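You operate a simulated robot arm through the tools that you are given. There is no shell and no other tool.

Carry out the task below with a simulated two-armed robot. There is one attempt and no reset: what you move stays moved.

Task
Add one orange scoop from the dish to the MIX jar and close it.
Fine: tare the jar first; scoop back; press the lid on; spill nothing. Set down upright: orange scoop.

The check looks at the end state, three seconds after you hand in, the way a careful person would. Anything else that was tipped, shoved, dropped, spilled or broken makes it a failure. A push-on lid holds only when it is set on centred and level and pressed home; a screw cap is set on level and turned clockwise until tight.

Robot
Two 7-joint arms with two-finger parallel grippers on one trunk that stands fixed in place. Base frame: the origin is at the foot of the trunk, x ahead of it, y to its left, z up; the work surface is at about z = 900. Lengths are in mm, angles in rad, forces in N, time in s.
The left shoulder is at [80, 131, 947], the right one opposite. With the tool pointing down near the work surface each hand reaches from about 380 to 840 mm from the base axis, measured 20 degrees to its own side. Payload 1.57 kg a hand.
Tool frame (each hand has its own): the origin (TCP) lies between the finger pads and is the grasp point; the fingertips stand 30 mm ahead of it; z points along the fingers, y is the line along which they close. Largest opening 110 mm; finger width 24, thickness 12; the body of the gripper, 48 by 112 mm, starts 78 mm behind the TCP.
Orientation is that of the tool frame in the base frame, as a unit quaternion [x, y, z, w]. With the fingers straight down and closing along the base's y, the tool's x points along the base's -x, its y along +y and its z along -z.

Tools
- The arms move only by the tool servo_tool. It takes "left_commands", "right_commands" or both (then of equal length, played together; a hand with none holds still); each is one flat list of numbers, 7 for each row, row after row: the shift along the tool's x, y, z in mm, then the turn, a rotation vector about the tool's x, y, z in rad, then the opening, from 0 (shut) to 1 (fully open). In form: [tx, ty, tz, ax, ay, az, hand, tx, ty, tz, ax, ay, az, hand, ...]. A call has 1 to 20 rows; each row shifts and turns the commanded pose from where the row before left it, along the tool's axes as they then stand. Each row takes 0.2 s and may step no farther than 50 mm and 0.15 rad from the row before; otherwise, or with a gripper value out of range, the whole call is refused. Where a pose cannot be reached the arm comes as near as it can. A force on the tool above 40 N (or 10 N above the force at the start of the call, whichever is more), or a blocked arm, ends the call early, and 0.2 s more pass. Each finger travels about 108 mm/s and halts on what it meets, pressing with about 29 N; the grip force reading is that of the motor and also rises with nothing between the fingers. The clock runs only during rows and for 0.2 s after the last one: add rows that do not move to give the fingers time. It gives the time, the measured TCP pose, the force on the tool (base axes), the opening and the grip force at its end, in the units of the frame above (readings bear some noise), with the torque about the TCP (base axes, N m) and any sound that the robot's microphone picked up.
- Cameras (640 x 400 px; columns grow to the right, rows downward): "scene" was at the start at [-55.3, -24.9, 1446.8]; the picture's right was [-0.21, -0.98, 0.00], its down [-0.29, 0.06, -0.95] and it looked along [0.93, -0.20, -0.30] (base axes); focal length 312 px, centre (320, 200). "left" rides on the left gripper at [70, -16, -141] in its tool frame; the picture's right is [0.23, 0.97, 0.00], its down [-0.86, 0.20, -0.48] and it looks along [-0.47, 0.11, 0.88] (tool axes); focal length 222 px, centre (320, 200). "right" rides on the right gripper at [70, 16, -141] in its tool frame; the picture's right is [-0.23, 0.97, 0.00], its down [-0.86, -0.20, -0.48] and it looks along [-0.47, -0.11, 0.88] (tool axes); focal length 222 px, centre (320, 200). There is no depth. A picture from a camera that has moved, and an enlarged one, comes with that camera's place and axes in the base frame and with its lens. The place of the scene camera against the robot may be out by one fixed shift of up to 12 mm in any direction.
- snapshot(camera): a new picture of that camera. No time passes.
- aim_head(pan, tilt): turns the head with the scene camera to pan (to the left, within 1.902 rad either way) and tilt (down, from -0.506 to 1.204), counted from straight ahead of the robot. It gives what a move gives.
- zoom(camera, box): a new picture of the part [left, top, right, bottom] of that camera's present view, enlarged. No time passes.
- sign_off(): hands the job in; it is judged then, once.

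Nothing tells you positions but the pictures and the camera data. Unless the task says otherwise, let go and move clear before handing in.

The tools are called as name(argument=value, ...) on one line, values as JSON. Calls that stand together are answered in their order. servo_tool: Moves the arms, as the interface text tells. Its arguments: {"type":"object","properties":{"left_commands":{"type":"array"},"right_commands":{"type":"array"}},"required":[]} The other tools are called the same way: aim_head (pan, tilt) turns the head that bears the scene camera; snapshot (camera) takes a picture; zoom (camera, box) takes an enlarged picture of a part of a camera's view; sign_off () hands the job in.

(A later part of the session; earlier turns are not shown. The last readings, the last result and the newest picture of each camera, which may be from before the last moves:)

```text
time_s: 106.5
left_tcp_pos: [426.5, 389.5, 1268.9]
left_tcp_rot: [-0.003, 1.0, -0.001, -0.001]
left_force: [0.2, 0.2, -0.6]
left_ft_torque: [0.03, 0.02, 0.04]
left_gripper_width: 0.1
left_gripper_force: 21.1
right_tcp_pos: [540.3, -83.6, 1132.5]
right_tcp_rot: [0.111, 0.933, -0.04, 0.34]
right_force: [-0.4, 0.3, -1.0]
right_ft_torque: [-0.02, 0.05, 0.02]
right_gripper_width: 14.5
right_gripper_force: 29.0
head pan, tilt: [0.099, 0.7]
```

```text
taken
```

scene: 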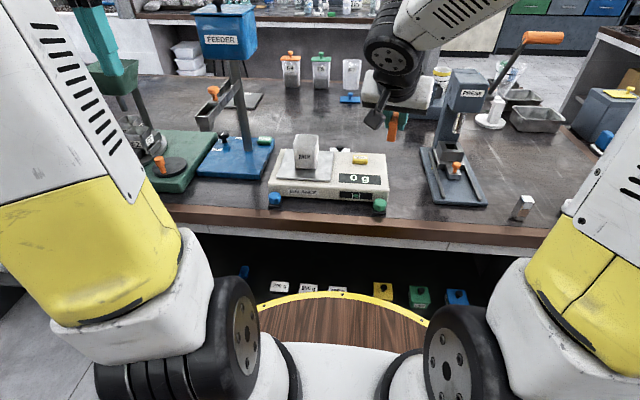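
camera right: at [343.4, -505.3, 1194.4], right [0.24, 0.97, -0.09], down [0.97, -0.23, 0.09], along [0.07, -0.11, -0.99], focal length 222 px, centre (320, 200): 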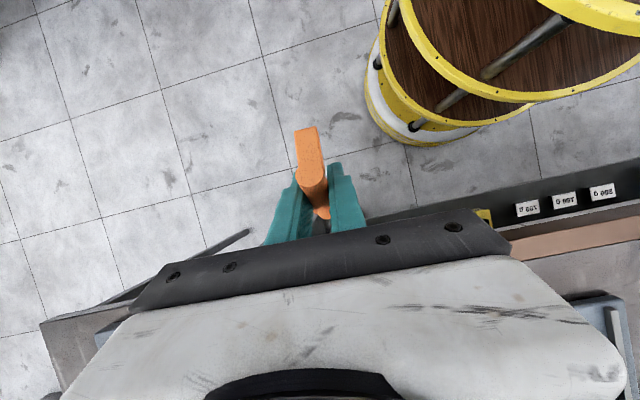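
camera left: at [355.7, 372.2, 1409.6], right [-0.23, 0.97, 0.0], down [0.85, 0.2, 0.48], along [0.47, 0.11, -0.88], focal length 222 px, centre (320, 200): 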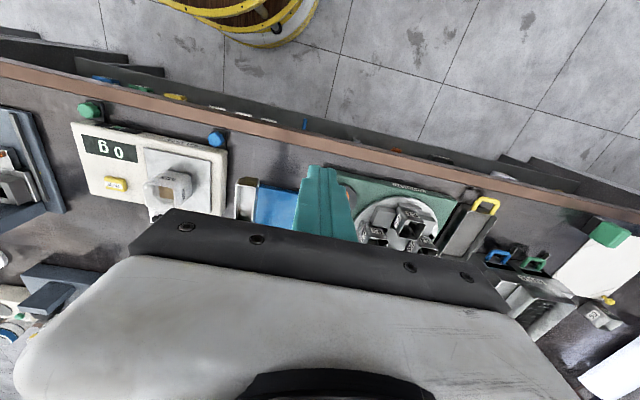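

servo_tool(right_commands=[1.95, 11.7, -1.64, 0.0128, 0, 0.0152, 0, 3.9, 23.4, -3.28, 0.0128, 0, 0.0152, 0, 3.9, 23.4, -3.28, 0.0128, 0, 0.0152, 0, 3.9, 23.4, -3.28, 0.0128, 0, 0.0152, 0, 3.9, 23.4, -3.28, 0.0128, 0, 0.0152, 0, 5.2, 23.1, -4.4, 0.0128, 0, 0.0152, 0, 5.66, 22.8, -4.77, 0.0128, 0, 0.0152, 0, 5.66, 22.8, -4.77, 0.0128, 0, 0.0152, 0, 5.66, 22.8, -4.77, 0.0128, 0, 0.0152, 0, 5.66, 22.8, -4.77, 0.0128, 0, 0.0152, 0, 2.83, 11.4, -2.4, 0, 0, 0, 0, 0, 0, 0, 0, 0, 0, 0])

snapshot(camera="scene")

snapshot(camera="left")

zoom(camera="scene", box=[250, 80, 370, 190])

zoom(camera="left", box=[100, 120, 240, 230])

```text
time_s: 109.1
left_tcp_pos: [426.7, 390.0, 1269.2]
left_tcp_rot: [-0.002, 1.0, 0.0, 0.0]
left_force: [-0.8, 0.1, 0.2]
left_ft_torque: [0.02, 0.0, -0.03]
left_gripper_width: 0.0
left_gripper_force: 20.8
right_tcp_pos: [556.4, 154.5, 1130.6]
right_tcp_rot: [0.203, 0.917, -0.075, 0.335]
right_force: [-0.1, -0.4, -0.7]
right_ft_torque: [0.05, 0.02, -0.02]
right_gripper_width: 14.6
right_gripper_force: 28.9
head pan, tilt: [0.099, 0.7]
```

```text
taken
```

scene: 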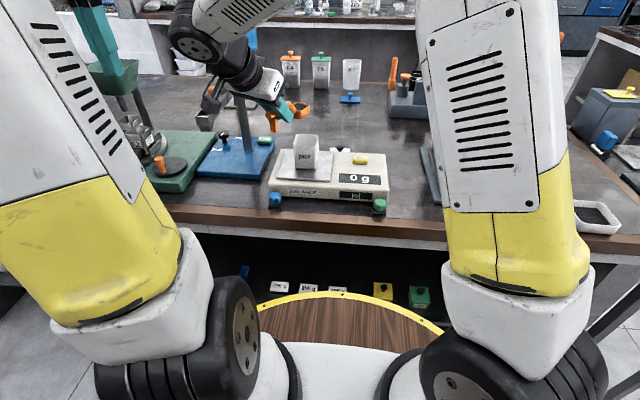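

```text
taken
camera left: at [355.7, 372.3, 1409.5], right [-0.23, 0.97, 0.0], down [0.85, 0.2, 0.48], along [0.47, 0.11, -0.88], focal length 222 px, centre (320, 200)
```

left: 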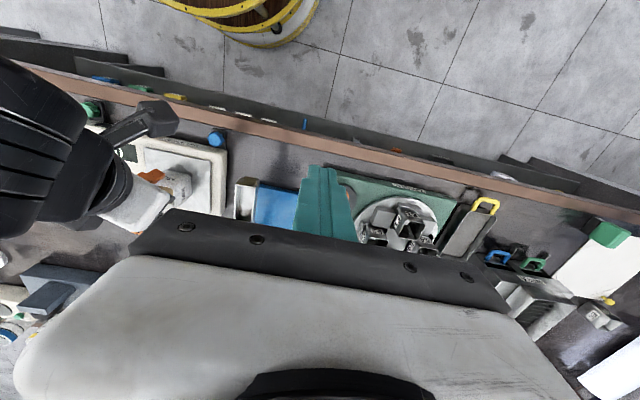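

```text
3.64 times, centred on (310, 135) of scene
camera zoom: at [-61.9, 3.7, 1411.2], right [0.1, -1.0, 0.0], down [-0.64, -0.06, -0.76], along [0.76, 0.08, -0.64], focal length 1136 px, centre (356, 436)
```

zoom: 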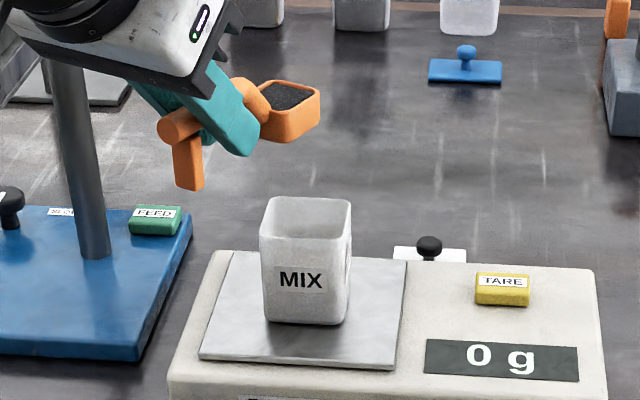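

```text
3.64 times, centred on (170, 175) of left
camera zoom: at [355.7, 372.3, 1409.5], right [-0.23, 0.97, 0.0], down [0.85, 0.2, 0.48], along [0.47, 0.11, -0.88], focal length 808 px, centre (866, 291)
```

zoom: 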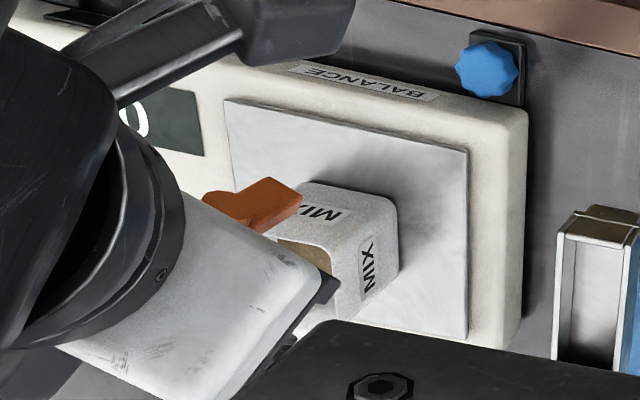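

The scoop is full and nearly above the jar. I'll zoom in to compare the bowl and the jar mouth precisely in the same picture.

zoom(camera="scene", box=[270, 90, 350, 150])

zoom(camera="scene", box=[275, 125, 335, 170])

```text
6.67 times, centred on (310, 120) of scene
camera zoom: at [-61.9, 3.7, 1411.2], right [0.1, -1.0, 0.0], down [-0.64, -0.06, -0.76], along [0.76, 0.08, -0.64], focal length 2083 px, centre (387, 733)
```

zoom: 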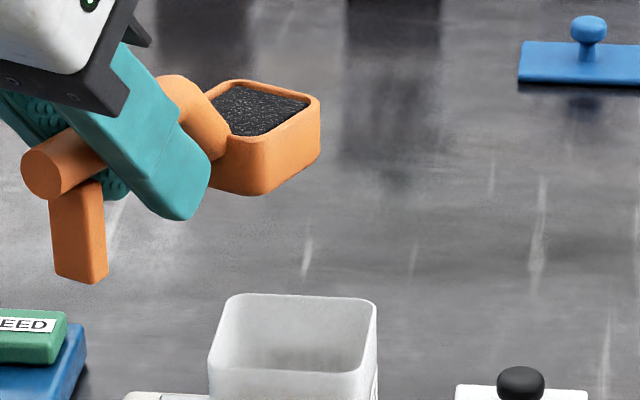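

```text
8.89 times, centred on (305, 148) of scene
camera zoom: at [-61.9, 3.7, 1411.2], right [0.1, -1.0, 0.0], down [-0.64, -0.06, -0.76], along [0.76, 0.08, -0.64], focal length 2777 px, centre (453, 667)
```

zoom: 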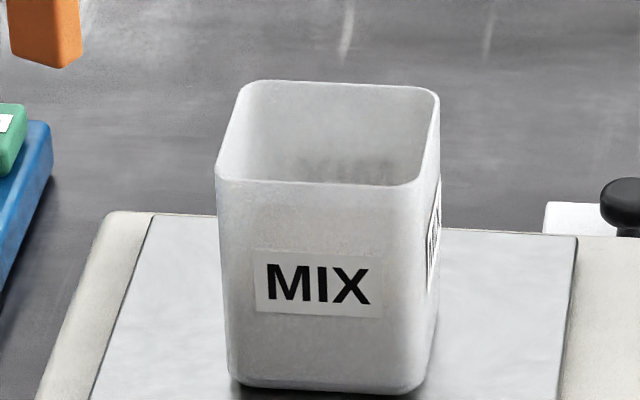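

The bowl centre is about 68.5 mm ahead of the grasp point. I'll nudge it 3 mm forward and lower it to about 10 mm above the jar rim, still level.

servo_tool(right_commands=[8.05, 0.3, 10.5, 0, 0, 0, 0, 8.05, 0.3, 10.5, 0, 0, 0, 0, 8.05, 0.3, 10.5, 0, 0, 0, 0, 8.05, 0.3, 10.5, 0, 0, 0, 0, 0, 0, 0, 0, 0, 0, 0])

zoom(camera="scene", box=[260, 100, 360, 180])

zoom(camera="left", box=[100, 120, 240, 230])

snapshot(camera="right")

```text
time_s: 110.3
left_tcp_pos: [426.3, 388.9, 1268.1]
left_tcp_rot: [-0.002, 1.0, 0.0, 0.001]
left_force: [-0.1, -0.3, 0.4]
left_ft_torque: [0.0, -0.03, -0.01]
left_gripper_width: 0.1
left_gripper_force: 21.4
right_tcp_pos: [559.1, 154.2, 1077.8]
right_tcp_rot: [0.203, 0.917, -0.074, 0.334]
right_force: [-0.7, 0.2, -1.0]
right_ft_torque: [-0.01, 0.0, 0.03]
right_gripper_width: 14.5
right_gripper_force: 29.2
head pan, tilt: [0.099, 0.7]
```

```text
5.00 times, centred on (310, 140) of scene
camera zoom: at [-61.9, 3.7, 1411.2], right [0.1, -1.0, 0.0], down [-0.64, -0.06, -0.76], along [0.76, 0.08, -0.64], focal length 1562 px, centre (370, 500)
```

zoom: 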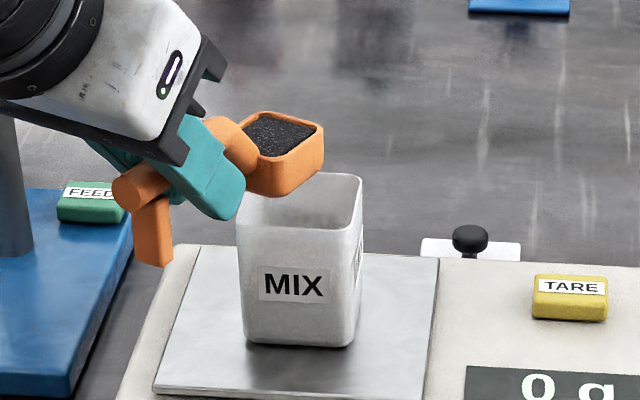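

```text
3.64 times, centred on (170, 175) of left
camera zoom: at [355.7, 372.3, 1409.5], right [-0.23, 0.97, 0.0], down [0.85, 0.2, 0.48], along [0.47, 0.11, -0.88], focal length 808 px, centre (866, 291)
```

zoom: 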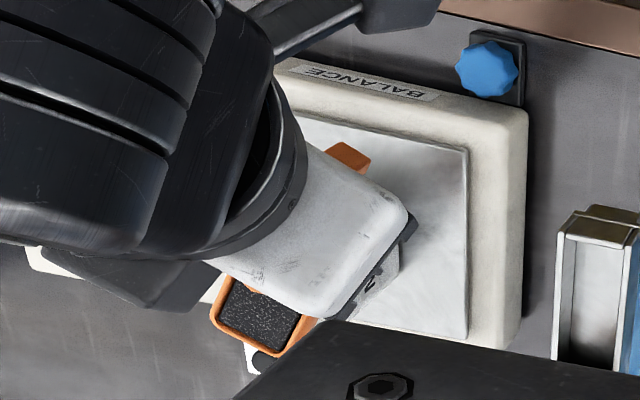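

```text
taken
camera right: at [433.6, 230.6, 1140.9], right [0.57, 0.81, 0.15], down [0.23, -0.33, 0.92], along [0.79, -0.49, -0.37], focal length 222 px, centre (320, 200)
```

right: 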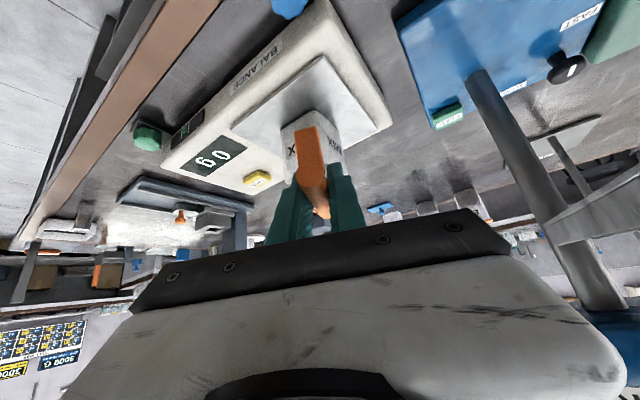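

The left camera shows the bowl centre at about (617, 126). I'll shift it 4 mm forward so that the pouring corner and bowl centre straddle the jar's middle, and start the tilt with the first rows.

servo_tool(right_commands=[-1.4, 0.5, 1.2, 0, 0, 0, 0, -1.4, 0.5, 1.2, 0, 0, 0, 0, 0, 0, 0, 0, 0, 0, 0])

zoom(camera="scene", box=[270, 100, 340, 155])

zoom(camera="left", box=[130, 170, 210, 225])

```text
time_s: 111.1
left_tcp_pos: [426.3, 389.6, 1270.3]
left_tcp_rot: [-0.001, 1.0, 0.0, 0.0]
left_force: [-0.4, 0.4, 0.0]
left_ft_torque: [0.0, 0.01, 0.03]
left_gripper_width: 0.1
left_gripper_force: 21.0
right_tcp_pos: [563.0, 153.9, 1077.7]
right_tcp_rot: [0.203, 0.917, -0.074, 0.335]
right_force: [-0.4, -0.6, -1.2]
right_ft_torque: [0.02, 0.02, 0.05]
right_gripper_width: 14.7
right_gripper_force: 29.2
head pan, tilt: [0.099, 0.7]
```

```text
7.27 times, centred on (305, 128) of scene
camera zoom: at [-61.9, 3.7, 1411.2], right [0.1, -1.0, 0.0], down [-0.64, -0.06, -0.76], along [0.76, 0.08, -0.64], focal length 2272 px, centre (429, 727)
```

zoom: 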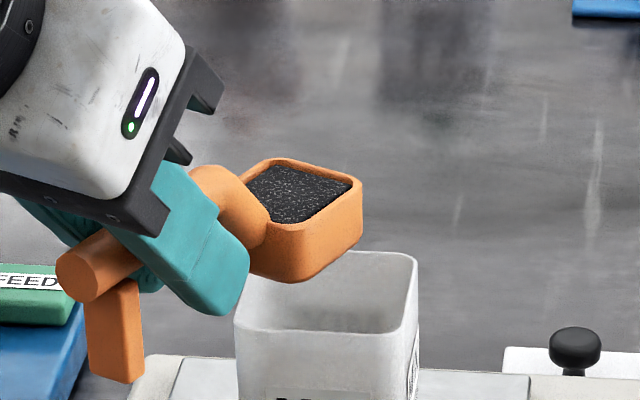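

```text
7.27 times, centred on (170, 198) of left
camera zoom: at [355.7, 372.3, 1409.5], right [-0.23, 0.97, 0.0], down [0.85, 0.2, 0.48], along [0.47, 0.11, -0.88], focal length 1615 px, centre (1411, 218)
```

zoom: 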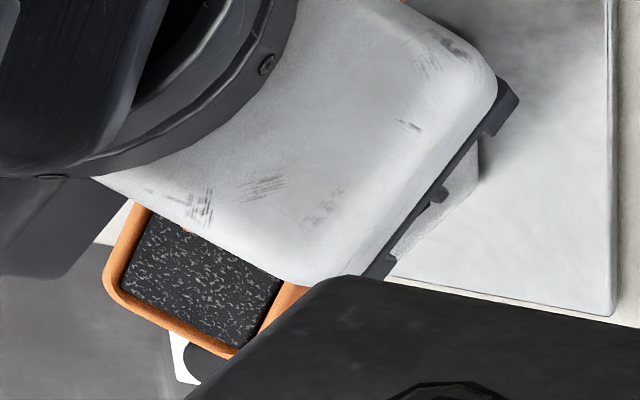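

The bowl is placed well within the jar mouth. I'll begin the pour with the first three rows, to about 24°, and look.

servo_tool(right_commands=[-6.75, -1.41, -5.82, -0.0757, 0.099, 0.0637, 0, -6.56, -1.52, -5.43, -0.0757, 0.099, 0.0637, 0, -6.13, -1.53, -4.91, -0.0757, 0.099, 0.0637, 0])

zoom(camera="scene", box=[260, 90, 400, 200])

```text
time_s: 111.9
left_tcp_pos: [426.3, 390.0, 1268.8]
left_tcp_rot: [-0.002, 1.0, -0.001, -0.001]
left_force: [-0.2, -0.2, 0.1]
left_ft_torque: [-0.07, 0.03, -0.01]
left_gripper_width: 0.0
left_gripper_force: 21.3
right_tcp_pos: [563.8, 148.2, 1102.2]
right_tcp_rot: [0.258, 0.936, 0.094, 0.221]
right_force: [0.8, 0.9, -0.8]
right_ft_torque: [-0.03, -0.01, -0.01]
right_gripper_width: 14.9
right_gripper_force: 29.1
head pan, tilt: [0.099, 0.7]
```

```text
3.64 times, centred on (330, 145) of scene
camera zoom: at [-61.9, 4.0, 1411.2], right [0.1, -0.99, 0.0], down [-0.64, -0.06, -0.76], along [0.76, 0.08, -0.64], focal length 1136 px, centre (284, 400)
```

zoom: 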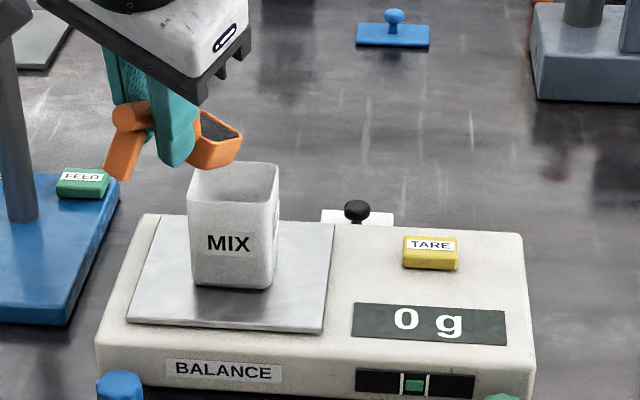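

At 24° nothing has run out yet and the balance reads 0 g. I'll continue tilting.

servo_tool(right_commands=[-6.11, -1.78, -4.49, -0.0757, 0.099, 0.0637, 0, -6.08, -2.1, -3.96, -0.0757, 0.099, 0.0637, 0, 0, 0, 0, 0, 0, 0, 0])

zoom(camera="scene", box=[260, 90, 400, 200])

```text
time_s: 112.7
left_tcp_pos: [426.2, 389.5, 1269.3]
left_tcp_rot: [-0.002, 1.0, 0.0, 0.0]
left_force: [-0.6, -0.4, 0.1]
left_ft_torque: [-0.02, 0.02, 0.01]
left_gripper_width: 0.0
left_gripper_force: 21.4
right_tcp_pos: [569.9, 137.0, 1111.4]
right_tcp_rot: [0.288, 0.925, 0.203, 0.141]
right_force: [0.3, -0.2, -1.1]
right_ft_torque: [0.0, 0.04, 0.03]
right_gripper_width: 14.7
right_gripper_force: 29.5
head pan, tilt: [0.099, 0.7]
```

```text
3.64 times, centred on (330, 145) of scene
camera zoom: at [-61.9, 3.6, 1411.2], right [0.1, -1.0, 0.0], down [-0.64, -0.06, -0.76], along [0.76, 0.08, -0.64], focal length 1136 px, centre (284, 400)
```

zoom: 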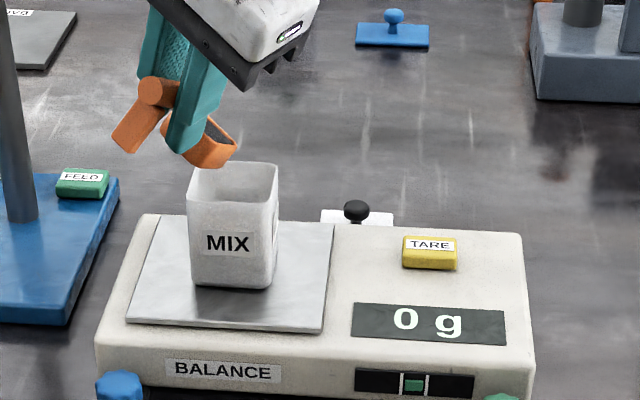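

zoom(camera="scene", box=[275, 105, 345, 160])

zoom(camera="left", box=[110, 140, 220, 225])

```text
7.27 times, centred on (310, 132) of scene
camera zoom: at [-61.9, 3.6, 1411.2], right [0.1, -1.0, 0.0], down [-0.64, -0.06, -0.76], along [0.76, 0.08, -0.64], focal length 2272 px, centre (393, 691)
```

zoom: 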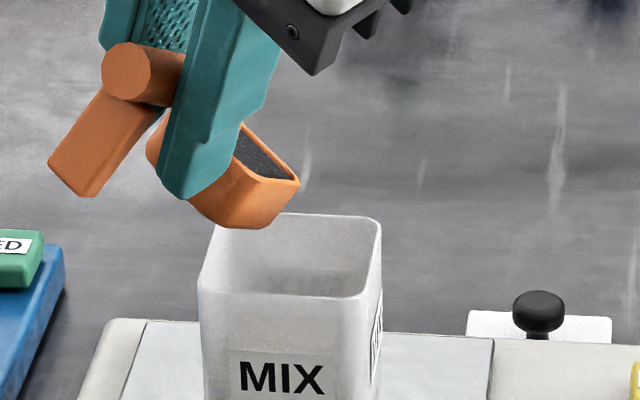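

```text
4.71 times, centred on (165, 182) of left
camera zoom: at [355.7, 372.3, 1409.5], right [-0.23, 0.97, 0.0], down [0.85, 0.2, 0.48], along [0.47, 0.11, -0.88], focal length 1045 px, centre (1049, 282)
```

zoom: 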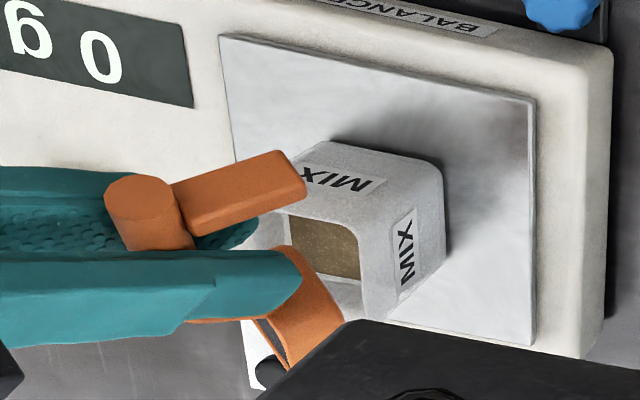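

The pouring corner is right over the middle of the jar. I'll go on with the next rows to about 72°.

servo_tool(right_commands=[-6.12, -2.45, -3.46, -0.0757, 0.099, 0.0637, 0, -6.42, -2.85, -3.21, -0.0757, 0.099, 0.0637, 0, 0, 0, 0, 0, 0, 0, 0])

zoom(camera="scene", box=[270, 90, 400, 190])

```text
time_s: 113.5
left_tcp_pos: [427.5, 389.1, 1269.6]
left_tcp_rot: [-0.001, 1.0, 0.0, -0.001]
left_force: [-0.5, 0.1, 0.7]
left_ft_torque: [-0.03, 0.02, 0.04]
left_gripper_width: 0.0
left_gripper_force: 21.0
right_tcp_pos: [574.0, 120.4, 1116.4]
right_tcp_rot: [0.315, 0.896, 0.308, 0.057]
right_force: [-1.0, 0.1, -0.6]
right_ft_torque: [-0.02, 0.0, 0.0]
right_gripper_width: 14.4
right_gripper_force: 28.8
head pan, tilt: [0.099, 0.7]
```

```text
4.00 times, centred on (335, 140) of scene
camera zoom: at [-61.9, 3.6, 1411.2], right [0.1, -1.0, 0.0], down [-0.64, -0.06, -0.76], along [0.76, 0.08, -0.64], focal length 1250 px, centre (260, 440)
```

zoom: 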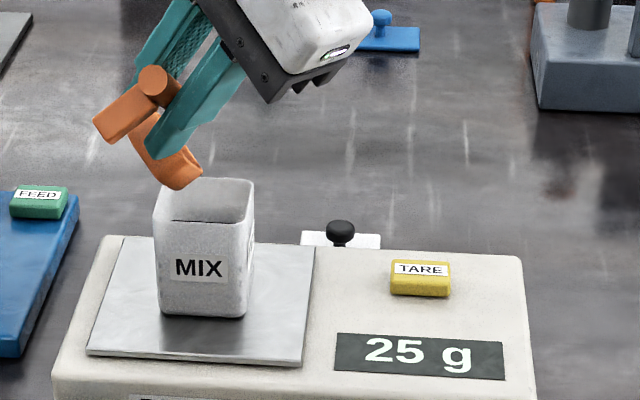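

The grain went in and the balance reads 25 g. I'll tilt a bit further to make sure the bowl is completely empty.

servo_tool(right_commands=[-6.77, -3.19, -3.1, -0.0757, 0.099, 0.0637, 0, -7.1, -3.35, -3.23, -0.0757, 0.099, 0.0637, 0, 0, 0, 0, 0, 0, 0, 0, 0, 0, 0, 0, 0, 0, 0])

zoom(camera="scene", box=[270, 90, 400, 190])

zoom(camera="left", box=[90, 120, 230, 230])

```text
time_s: 114.5
left_tcp_pos: [425.9, 388.8, 1269.6]
left_tcp_rot: [-0.001, 1.0, 0.0, 0.0]
left_force: [-0.7, -0.1, 0.2]
left_ft_torque: [0.0, 0.04, 0.04]
left_gripper_width: 0.2
left_gripper_force: 21.2
right_tcp_pos: [578.8, 105.2, 1114.0]
right_tcp_rot: [0.333, 0.85, 0.407, -0.027]
right_force: [0.1, -1.0, -0.1]
right_ft_torque: [0.02, 0.02, -0.01]
right_gripper_width: 14.8
right_gripper_force: 28.6
head pan, tilt: [0.099, 0.7]
```

```text
4.00 times, centred on (335, 140) of scene
camera zoom: at [-61.9, 3.6, 1411.2], right [0.1, -1.0, 0.0], down [-0.64, -0.06, -0.76], along [0.76, 0.08, -0.64], focal length 1250 px, centre (260, 440)
```

zoom: 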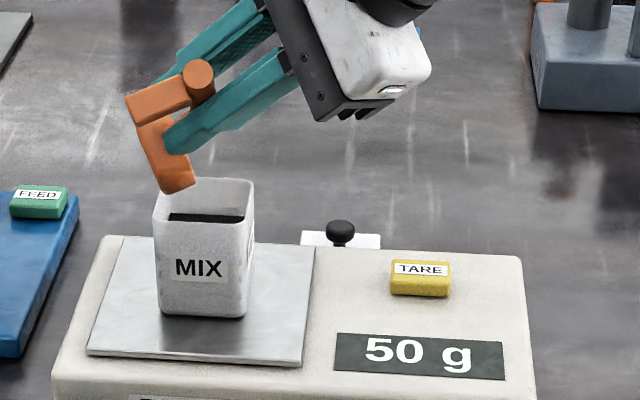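

```text
3.64 times, centred on (160, 175) of left
camera zoom: at [355.7, 372.2, 1409.6], right [-0.23, 0.97, 0.0], down [0.85, 0.2, 0.48], along [0.47, 0.11, -0.88], focal length 808 px, centre (902, 291)
```

zoom: 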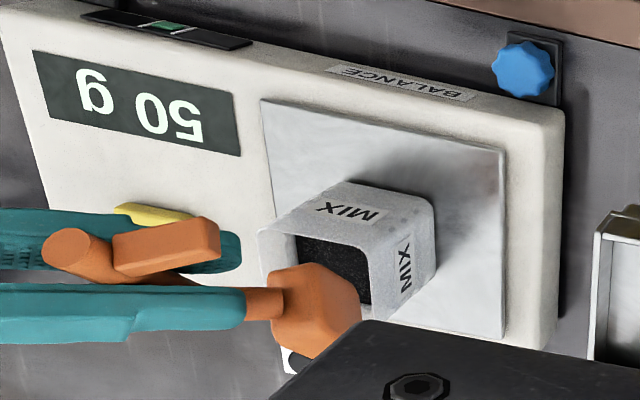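

It now reads 50 g and the dark grain is in the jar. I'll tilt a little more and hold, to see whether the reading settles.

servo_tool(right_commands=[-6.95, -2.4, -4.53, -0.0757, 0.099, 0.0637, 0, -6.46, -1.38, -5.53, -0.0757, 0.099, 0.0637, 0, 0, 0, 0, 0, 0, 0, 0, 0, 0, 0, 0, 0, 0, 0])

zoom(camera="scene", box=[270, 90, 400, 190])

zoom(camera="left", box=[90, 120, 230, 230])

```text
time_s: 115.5
left_tcp_pos: [426.7, 388.9, 1269.4]
left_tcp_rot: [-0.001, 1.0, 0.0, 0.0]
left_force: [-0.2, 0.4, 0.1]
left_ft_torque: [-0.02, -0.01, -0.02]
left_gripper_width: 0.0
left_gripper_force: 21.0
right_tcp_pos: [587.2, 90.1, 1112.8]
right_tcp_rot: [0.346, 0.786, 0.499, -0.111]
right_force: [-0.2, -0.1, -0.4]
right_ft_torque: [0.0, -0.02, -0.03]
right_gripper_width: 14.7
right_gripper_force: 29.1
head pan, tilt: [0.099, 0.7]
```

```text
4.00 times, centred on (335, 140) of scene
camera zoom: at [-61.9, 3.5, 1411.2], right [0.1, -1.0, 0.0], down [-0.64, -0.06, -0.76], along [0.76, 0.08, -0.64], focal length 1250 px, centre (260, 440)
```

zoom: 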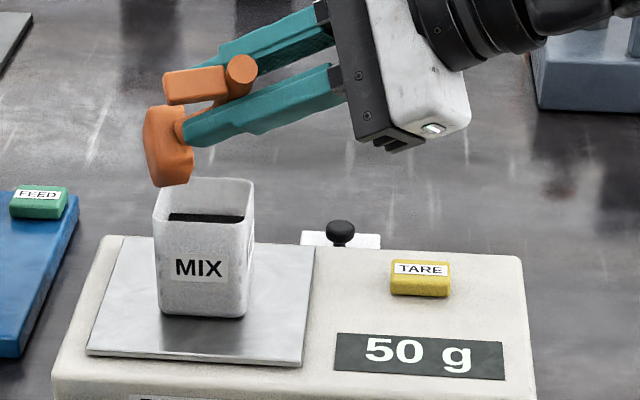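

```text
3.64 times, centred on (160, 175) of left
camera zoom: at [355.8, 372.2, 1409.6], right [-0.23, 0.97, 0.0], down [0.85, 0.2, 0.48], along [0.47, 0.11, -0.88], focal length 808 px, centre (902, 291)
```

zoom: 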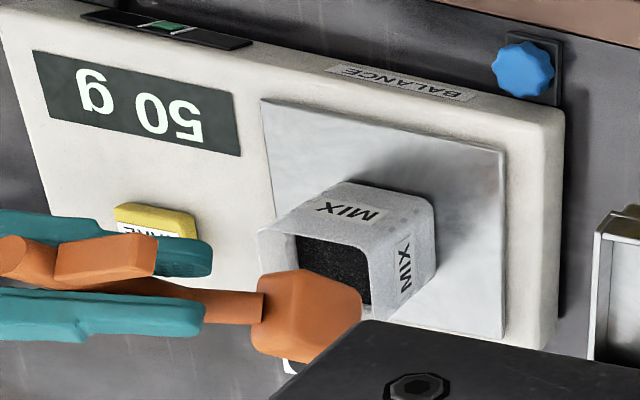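

The reading holds at 50 g. To be certain that no grain remains in the bowl, I'll tilt on past vertical over the jar.

servo_tool(right_commands=[-6.59, -1.6, -5.34, -0.0757, 0.099, 0.0637, 0, -6.72, -1.77, -5.22, -0.0757, 0.099, 0.0637, 0, -7.01, -1.97, -5.28, -0.0757, 0.099, 0.0637, 0, 0, 0, 0, 0, 0, 0, 0, 0, 0, 0, 0, 0, 0, 0])

zoom(camera="scene", box=[270, 90, 400, 190])

```text
time_s: 116.7
left_tcp_pos: [426.3, 389.2, 1268.7]
left_tcp_rot: [-0.002, 1.0, 0.0, 0.0]
left_force: [-0.7, -0.2, -0.1]
left_ft_torque: [-0.01, -0.02, -0.03]
left_gripper_width: 0.0
left_gripper_force: 21.1
right_tcp_pos: [595.5, 68.6, 1102.5]
right_tcp_rot: [0.352, 0.664, 0.617, -0.233]
right_force: [-0.2, 0.8, -0.9]
right_ft_torque: [-0.02, -0.01, -0.02]
right_gripper_width: 14.7
right_gripper_force: 29.2
head pan, tilt: [0.099, 0.7]
```

```text
4.00 times, centred on (335, 140) of scene
camera zoom: at [-61.9, 3.5, 1411.2], right [0.1, -1.0, 0.0], down [-0.64, -0.06, -0.76], along [0.76, 0.08, -0.64], focal length 1250 px, centre (260, 440)
```

zoom: 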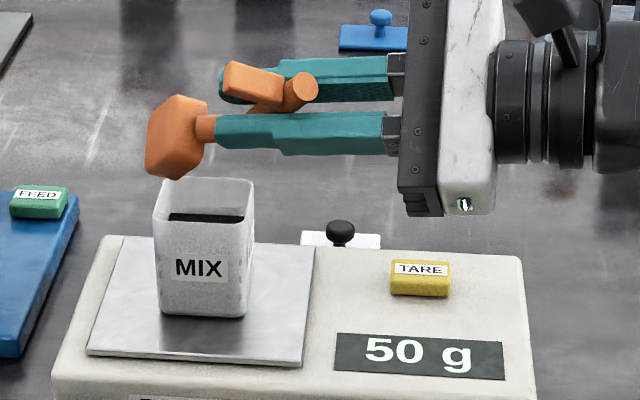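

The reading is stable at 50 g even at 112°, so the scoop is empty. I'll raise it, untilt it above the jar and look around for spills.

servo_tool(right_commands=[22.3, 19.6, -3.9, 0, 0, 0, 0, 22.3, 19.6, -3.9, 0, 0, 0, 0, 0, 0, 0, 0.0757, -0.099, -0.0637, 0, 0, 0, 0, 0.0757, -0.099, -0.0637, 0, 0, 0, 0, 0.0757, -0.099, -0.0637, 0, 0, 0, 0, 0.0757, -0.099, -0.0637, 0, 0, 0, 0, 0.0757, -0.099, -0.0637, 0, 0, 0, 0, 0.0757, -0.099, -0.0637, 0, 0, 0, 0, 0.0757, -0.099, -0.0637, 0, 0, 0, 0, 0.0757, -0.099, -0.0637, 0, 0, 0, 0, 0.0757, -0.099, -0.0637, 0, 0, 0, 0, 0.0757, -0.099, -0.0637, 0, 0, 0, 0, 0.0757, -0.099, -0.0637, 0, 0, 0, 0, 0.0757, -0.099, -0.0637, 0, 0, 0, 0, 0.0757, -0.099, -0.0637, 0, 0, 0, 0, 0.0757, -0.099, -0.0637, 0, 0, 0, 0, 0, 0, 0, 0])

snapshot(camera="scene")

zoom(camera="scene", box=[240, 90, 400, 210])

zoom(camera="left", box=[60, 100, 240, 240])

```text
time_s: 120.3
left_tcp_pos: [426.8, 389.5, 1268.7]
left_tcp_rot: [-0.001, 1.0, 0.001, 0.0]
left_force: [-0.8, 0.2, -0.8]
left_ft_torque: [0.0, -0.03, 0.01]
left_gripper_width: 0.0
left_gripper_force: 20.8
right_tcp_pos: [594.9, 67.2, 1162.8]
right_tcp_rot: [0.202, 0.917, -0.073, 0.336]
right_force: [0.1, -0.4, 0.5]
right_ft_torque: [-0.03, -0.01, -0.01]
right_gripper_width: 14.6
right_gripper_force: 29.0
head pan, tilt: [0.099, 0.7]
```

```text
taken
```

scene: 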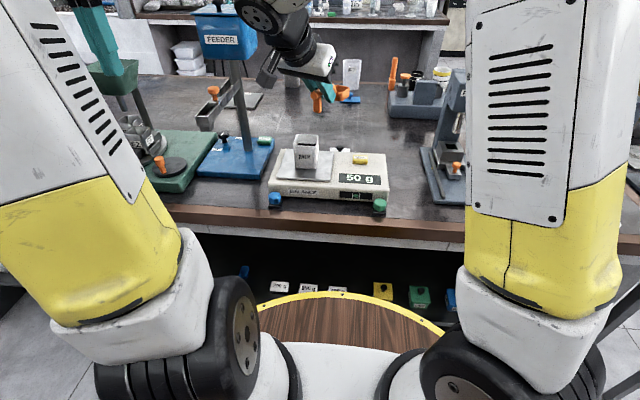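

```text
3.33 times, centred on (320, 150) of scene
camera zoom: at [-62.0, 3.6, 1411.2], right [0.1, -1.0, 0.0], down [-0.64, -0.06, -0.76], along [0.76, 0.08, -0.64], focal length 1041 px, centre (320, 367)
```

zoom: 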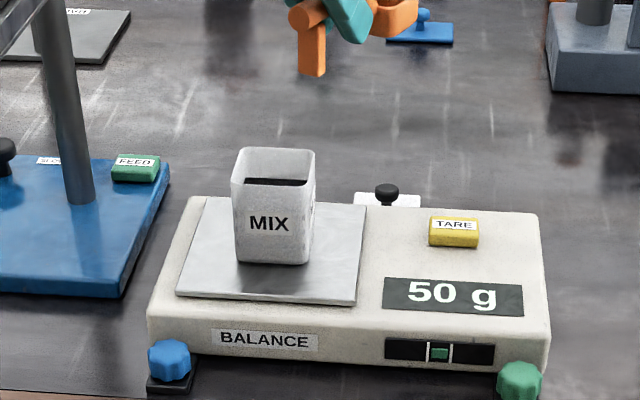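

```text
2.86 times, centred on (150, 170) of left
camera zoom: at [355.7, 372.3, 1409.5], right [-0.23, 0.97, 0.0], down [0.85, 0.2, 0.48], along [0.47, 0.11, -0.88], focal length 635 px, centre (806, 286)
```

zoom: 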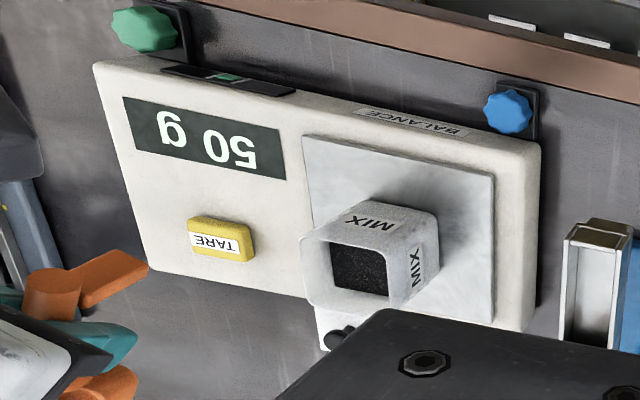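

No spill is visible and the jar now holds the dark grain. I'll check the bowl's inside, then return the scoop to its place.

zoom(camera="scene", box=[300, 70, 370, 120])

zoom(camera="left", box=[60, 180, 130, 240])

```text
8.00 times, centred on (335, 95) of scene
camera zoom: at [-62.0, 3.6, 1411.2], right [0.1, -1.0, 0.0], down [-0.64, -0.06, -0.76], along [0.76, 0.08, -0.64], focal length 2499 px, centre (200, 1040)
```

zoom: 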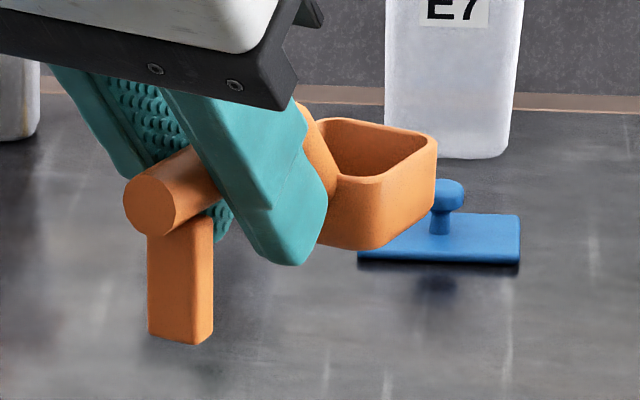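

```text
6.67 times, centred on (95, 210) of left
camera zoom: at [355.7, 372.3, 1409.5], right [-0.23, 0.97, 0.0], down [0.85, 0.2, 0.48], along [0.47, 0.11, -0.88], focal length 1481 px, centre (1820, 133)
```

zoom: 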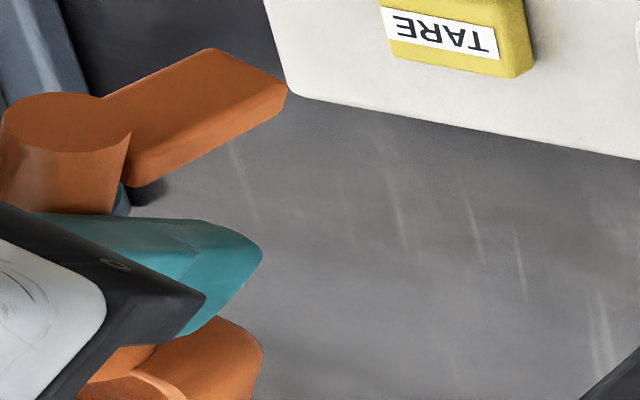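

The bowl is clean. I'll carry the scoop back over its old place, turning the heading back on the way.

servo_tool(right_commands=[-7.4, -20.1, 6.25, -0.02576, 0, -0.0306, 0, -6.8, -20.5, 5.73, -0.02576, 0, -0.0306, 0, -6.2, -20.8, 5.2, -0.02576, 0, -0.0306, 0, -5.5, -21.1, 4.66, -0.02576, 0, -0.0306, 0, -4.9, -21.4, 4.1, -0.02576, 0, -0.0306, 0, -4.2, -21.6, 3.55, -0.02576, 0, -0.0306, 0, -3.6, -21.8, 3.0, -0.02576, 0, -0.0306, 0, -2.9, -22, 2.43, -0.02576, 0, -0.0306, 0, -2.2, -22.1, 1.87, -0.02576, 0, -0.0306, 0, -1.5, -22.2, 1.29, -0.02576, 0, -0.0306, 0, 0, 0, 0, 0, 0, 0, 0])

snapshot(camera="scene")

```text
time_s: 122.7
left_tcp_pos: [427.4, 389.7, 1269.6]
left_tcp_rot: [-0.002, 1.0, -0.001, -0.001]
left_force: [0.1, 0.0, 0.0]
left_ft_torque: [0.0, 0.01, 0.0]
left_gripper_width: 0.2
left_gripper_force: 21.2
right_tcp_pos: [598.6, -155.6, 1163.7]
right_tcp_rot: [0.016, 0.939, -0.005, 0.342]
right_force: [-0.6, 0.0, 0.1]
right_ft_torque: [-0.02, -0.03, -0.01]
right_gripper_width: 14.8
right_gripper_force: 28.8
head pan, tilt: [0.099, 0.7]
```

```text
taken
```

scene: 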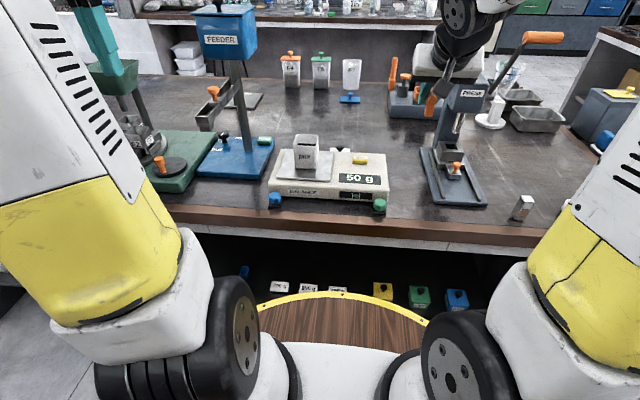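

The pose matches the pick-up pose exactly in x, y and orientation. I'll lower the scoop to about 20 mm above the bench and check.

servo_tool(right_commands=[16.7, 0, 19.9, 0, 0, 0, 0, 16.7, 0, 19.9, 0, 0, 0, 0, 16.7, 0, 19.9, 0, 0, 0, 0, 16.7, 0, 19.9, 0, 0, 0, 0, 16.7, 0, 19.9, 0, 0, 0, 0, 16.7, 0, 19.9, 0, 0, 0, 0, 16.7, 0, 19.9, 0, 0, 0, 0, 16.7, 0, 19.9, 0, 0, 0, 0, 0, 0, 0, 0, 0, 0, 0])

zoom(camera="scene", box=[360, 100, 500, 220])

zoom(camera="right", box=[220, 60, 420, 220])

```text
time_s: 124.7
left_tcp_pos: [427.3, 388.5, 1268.1]
left_tcp_rot: [-0.002, 1.0, 0.0, 0.0]
left_force: [-0.3, -0.5, -0.9]
left_ft_torque: [0.0, -0.01, 0.0]
left_gripper_width: 0.1
left_gripper_force: 20.8
right_tcp_pos: [600.2, -157.4, 955.3]
right_tcp_rot: [0.016, 0.939, -0.006, 0.343]
right_force: [0.5, 0.5, -1.3]
right_ft_torque: [0.03, 0.02, 0.0]
right_gripper_width: 14.7
right_gripper_force: 29.0
head pan, tilt: [0.099, 0.7]
```

```text
3.33 times, centred on (430, 160) of scene
camera zoom: at [-62.0, 3.6, 1411.2], right [0.1, -1.0, 0.0], down [-0.64, -0.06, -0.76], along [0.76, 0.08, -0.64], focal length 1041 px, centre (-47, 333)
```

zoom: 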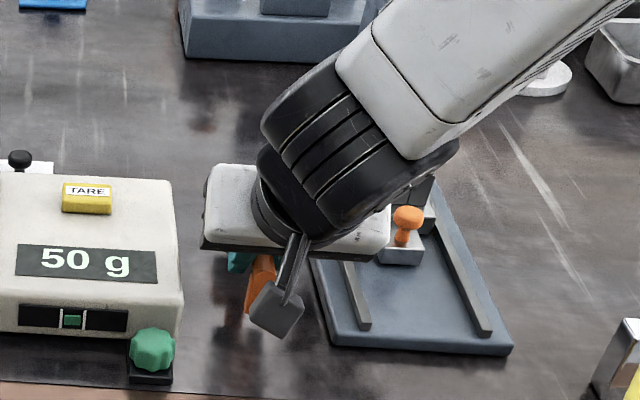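

```text
2.50 times, centred on (320, 140) of right
camera zoom: at [454.5, -136.4, 1018.8], right [0.21, 0.97, 0.15], down [0.34, -0.21, 0.92], along [0.92, -0.14, -0.37], focal length 555 px, centre (320, 350)
```

zoom: 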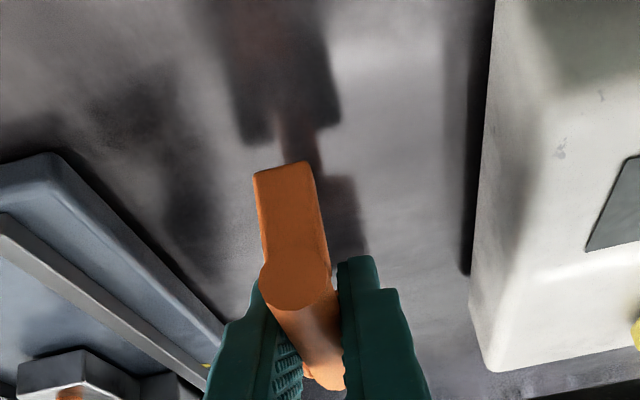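

The scoop is close above its place. I'll lower the rest of the way gently until it touches down.

servo_tool(right_commands=[5.15, 0, 6.1, 0, 0, 0, 0, 5.15, 0, 6.1, 0, 0, 0, 0, 0.64, 0, 0.77, 0, 0, 0, 0, 0.64, 0, 0.77, 0, 0, 0, 0])

```text
time_s: 125.7
left_tcp_pos: [425.7, 387.9, 1269.1]
left_tcp_rot: [-0.002, 1.0, 0.0, 0.0]
left_force: [0.5, -0.4, 0.1]
left_ft_torque: [0.01, 0.0, -0.03]
left_gripper_width: 0.0
left_gripper_force: 21.2
right_tcp_pos: [599.1, -155.8, 938.3]
right_tcp_rot: [0.017, 0.938, -0.006, 0.345]
right_force: [-2.5, -3.5, 22.3]
right_ft_torque: [-0.03, -0.22, -0.05]
right_gripper_width: 15.0
right_gripper_force: 29.2
head pan, tilt: [0.099, 0.7]
```

The scoop has touched down on both bowl and leg (22 N). I'll relieve the pressure and open the fingers gradually.

servo_tool(right_commands=[-0.5, 0, -0.6, 0, 0, 0, 0, 0, 0, 0, 0, 0, 0, 0.14, 0, 0, 0, 0, 0, 0, 0.18, 0, 0, 0, 0, 0, 0, 0.25, 0, 0, 0, 0, 0, 0, 0.35, 0, 0, 0, 0, 0, 0, 0.45, 0, 0, 0, 0, 0, 0, 0.45])

zoom(camera="right", box=[220, 60, 420, 220])

```text
time_s: 127.3
left_tcp_pos: [425.9, 388.6, 1268.4]
left_tcp_rot: [-0.001, 1.0, 0.0, 0.0]
left_force: [0.6, -0.9, 0.0]
left_ft_torque: [0.01, 0.02, 0.04]
left_gripper_width: 0.1
left_gripper_force: 21.3
right_tcp_pos: [598.5, -155.5, 938.2]
right_tcp_rot: [0.016, 0.939, -0.005, 0.342]
right_force: [0.2, 0.0, 1.2]
right_ft_torque: [-0.01, -0.02, -0.01]
right_gripper_width: 49.7
right_gripper_force: 0.1
head pan, tilt: [0.099, 0.7]
```

```text
2.50 times, centred on (320, 140) of right
camera zoom: at [453.8, -134.3, 1000.9], right [0.21, 0.97, 0.15], down [0.34, -0.21, 0.92], along [0.92, -0.14, -0.37], focal length 555 px, centre (320, 350)
```

zoom: 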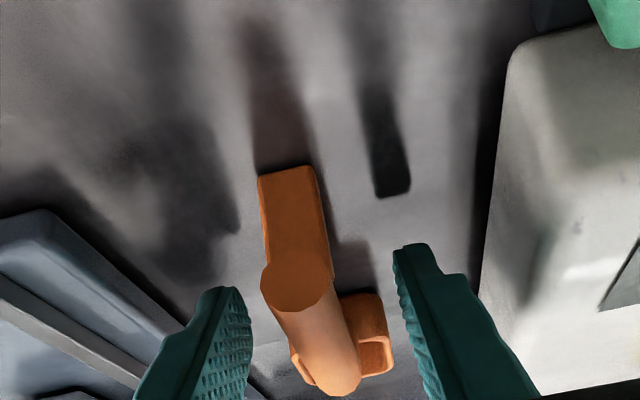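

The scoop stands free in its old place. I'll lift the right hand straight up and check.

servo_tool(right_commands=[-6.4, 0, -7.65, 0, 0, 0, 0.45, -12.9, 0, -15.3, 0, 0, 0, 0.45, -19.3, 0, -23, 0, 0, 0, 0.45, -19.3, 0, -23, 0, 0, 0, 0.45, -19.3, 0, -23, 0, 0, 0, 0.45, -19.3, 0, -23, 0, 0, 0, 0.45, -19.3, 0, -23, 0, 0, 0, 0.45, 0, 0, 0, 0, 0, 0, 0.45])

snapshot(camera="scene")

zoom(camera="scene", box=[370, 130, 450, 210])

```text
time_s: 129.1
left_tcp_pos: [426.6, 389.7, 1268.9]
left_tcp_rot: [-0.003, 1.0, -0.001, 0.0]
left_force: [0.1, 0.0, -0.2]
left_ft_torque: [0.0, -0.02, -0.01]
left_gripper_width: 0.0
left_gripper_force: 21.4
right_tcp_pos: [598.8, -155.9, 1118.3]
right_tcp_rot: [0.016, 0.939, -0.005, 0.344]
right_force: [0.3, -0.5, 0.0]
right_ft_torque: [0.0, 0.03, 0.01]
right_gripper_width: 49.5
right_gripper_force: 0.0
head pan, tilt: [0.099, 0.7]
```

```text
taken
```

scene: 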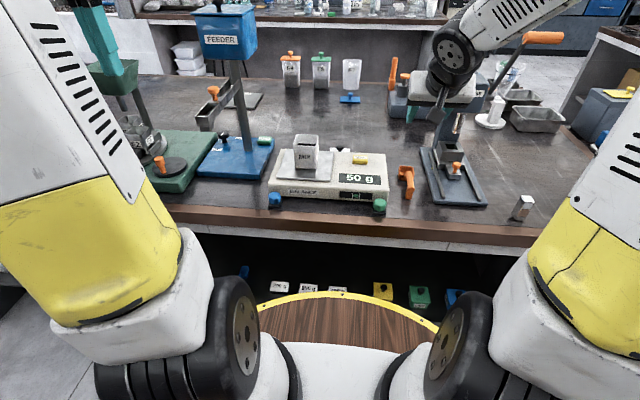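

```text
5.00 times, centred on (410, 170) of scene
camera zoom: at [-62.0, 3.6, 1411.2], right [0.1, -1.0, 0.0], down [-0.64, -0.06, -0.76], along [0.76, 0.08, -0.64], focal length 1562 px, centre (-130, 350)
```

zoom: 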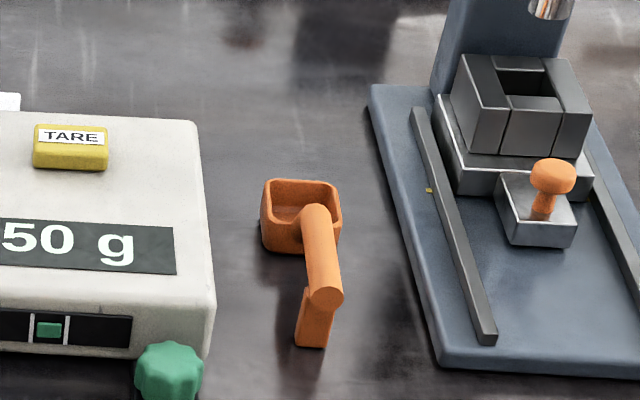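

The scoop is back upright and in place. Next is the lid: I'll move the right arm clear, turn it upright, and bring the left arm over for a close look at the lid behind the balance.

servo_tool(right_commands=[0, 0, 0, 0, 0.14, 0, 0.45, 0, 0, 0, 0, 0.14, 0, 0.45, 0, 0, 0, 0, 0.14, 0, 0.45, 0, 0, 0, 0, 0.14, 0, 0.45, 0, 0, 0, 0, 0.14, 0, 0.45, 19.8, -29, -13.3, 0, 0, 0, 0.45, 19.8, -29, -13.3, 0, 0, 0, 0.45, 19.8, -29, -13.3, 0, 0, 0, 0.45, 19.8, -29, -13.3, 0, 0, 0, 0.45, 19.8, -29, -13.3, 0, 0, 0, 0.45, 19.8, -29, -13.3, 0, 0, 0, 0.45, 0, 0, 0, 0, 0, 0, 0.45], left_commands=[0, 0, 0, 0, 0, 0, 0, 0, 0, 0, 0, 0, 0, 0, 0, 0, 0, 0, 0, 0, 0, 0, 0, 0, 0, 0, 0, 0, 0, 0, 0, 0, 0, 0, 0, 0, -40, 0, 0, 0, 0, 0, 0, -40, 0, 0, 0, 0, 0, 0, -40, 0, 0, 0, 0, 0, 0, -40, 0, 0, 0, 0, 0, 0, -40, 0, 0, 0, 0, 0, 0, -40, 0, 0, 0, 0, 0, 0, 0, 0, 0, 0, 0, 0])

snapshot(camera="scene")

```text
time_s: 131.7
left_tcp_pos: [428.0, 143.9, 1270.1]
left_tcp_rot: [-0.001, 1.0, 0.0, -0.001]
left_force: [-0.6, -0.2, 0.2]
left_ft_torque: [0.01, 0.02, -0.02]
left_gripper_width: 0.0
left_gripper_force: 20.7
right_tcp_pos: [470.3, -328.3, 1198.4]
right_tcp_rot: [0.016, 1.0, 0.0, 0.0]
right_force: [0.2, -1.0, -0.1]
right_ft_torque: [-0.03, 0.0, -0.02]
right_gripper_width: 49.7
right_gripper_force: 0.0
head pan, tilt: [0.099, 0.7]
```

```text
taken
```

scene: 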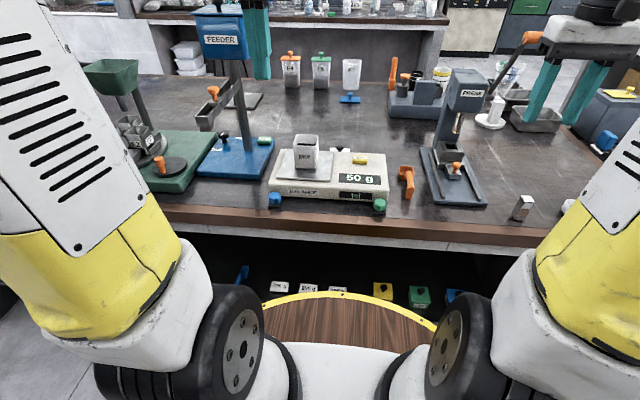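

Both arms are clear. I'll bring the left hand over towards the lid, opening the fingers part way.

servo_tool(left_commands=[-32.75, -13, 17.5, 0, 0, 0, 0.45, -32.75, -13, 17.5, 0, 0, 0, 0.45, -32.75, -13, 17.5, 0, 0, 0, 0.45, -32.75, -13, 17.5, 0, 0, 0, 0.45, -32.75, -13, 17.5, 0, 0, 0, 0.45, -32.75, -13, 17.5, 0, 0, 0, 0.45, -32.75, -13, 17.5, 0, 0, 0, 0.45, -32.75, -13, 17.5, 0, 0, 0, 0.45, 0, 0, 0, 0, 0, 0, 0.45])

snapshot(camera="left")

snapshot(camera="scene")

```text
time_s: 133.7
left_tcp_pos: [692.3, 43.1, 1130.7]
left_tcp_rot: [-0.002, 1.0, 0.0, 0.0]
left_force: [0.1, 0.5, 0.0]
left_ft_torque: [0.01, 0.01, -0.01]
left_gripper_width: 49.5
left_gripper_force: 0.0
right_tcp_pos: [471.3, -326.2, 1198.2]
right_tcp_rot: [0.016, 1.0, 0.001, 0.0]
right_force: [0.5, -1.0, 0.2]
right_ft_torque: [0.04, 0.0, 0.01]
right_gripper_width: 49.7
right_gripper_force: 0.1
head pan, tilt: [0.099, 0.7]
```

```text
taken
camera left: at [622.1, 25.8, 1271.9], right [-0.23, 0.97, 0.0], down [0.85, 0.2, 0.48], along [0.47, 0.11, -0.88], focal length 222 px, centre (320, 200)
```

left: 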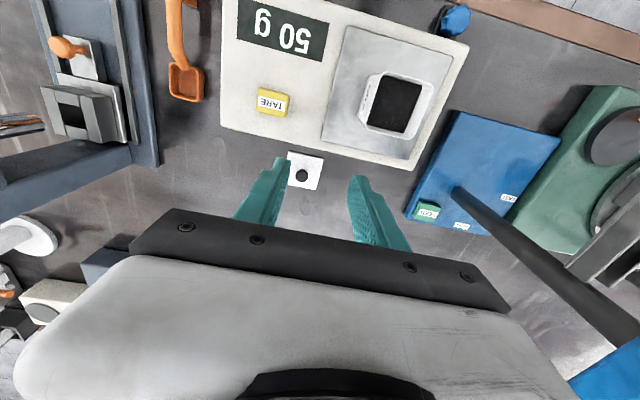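

```text
taken
```

scene: 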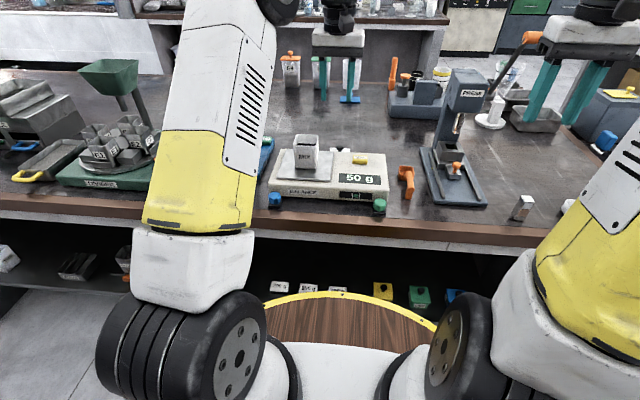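

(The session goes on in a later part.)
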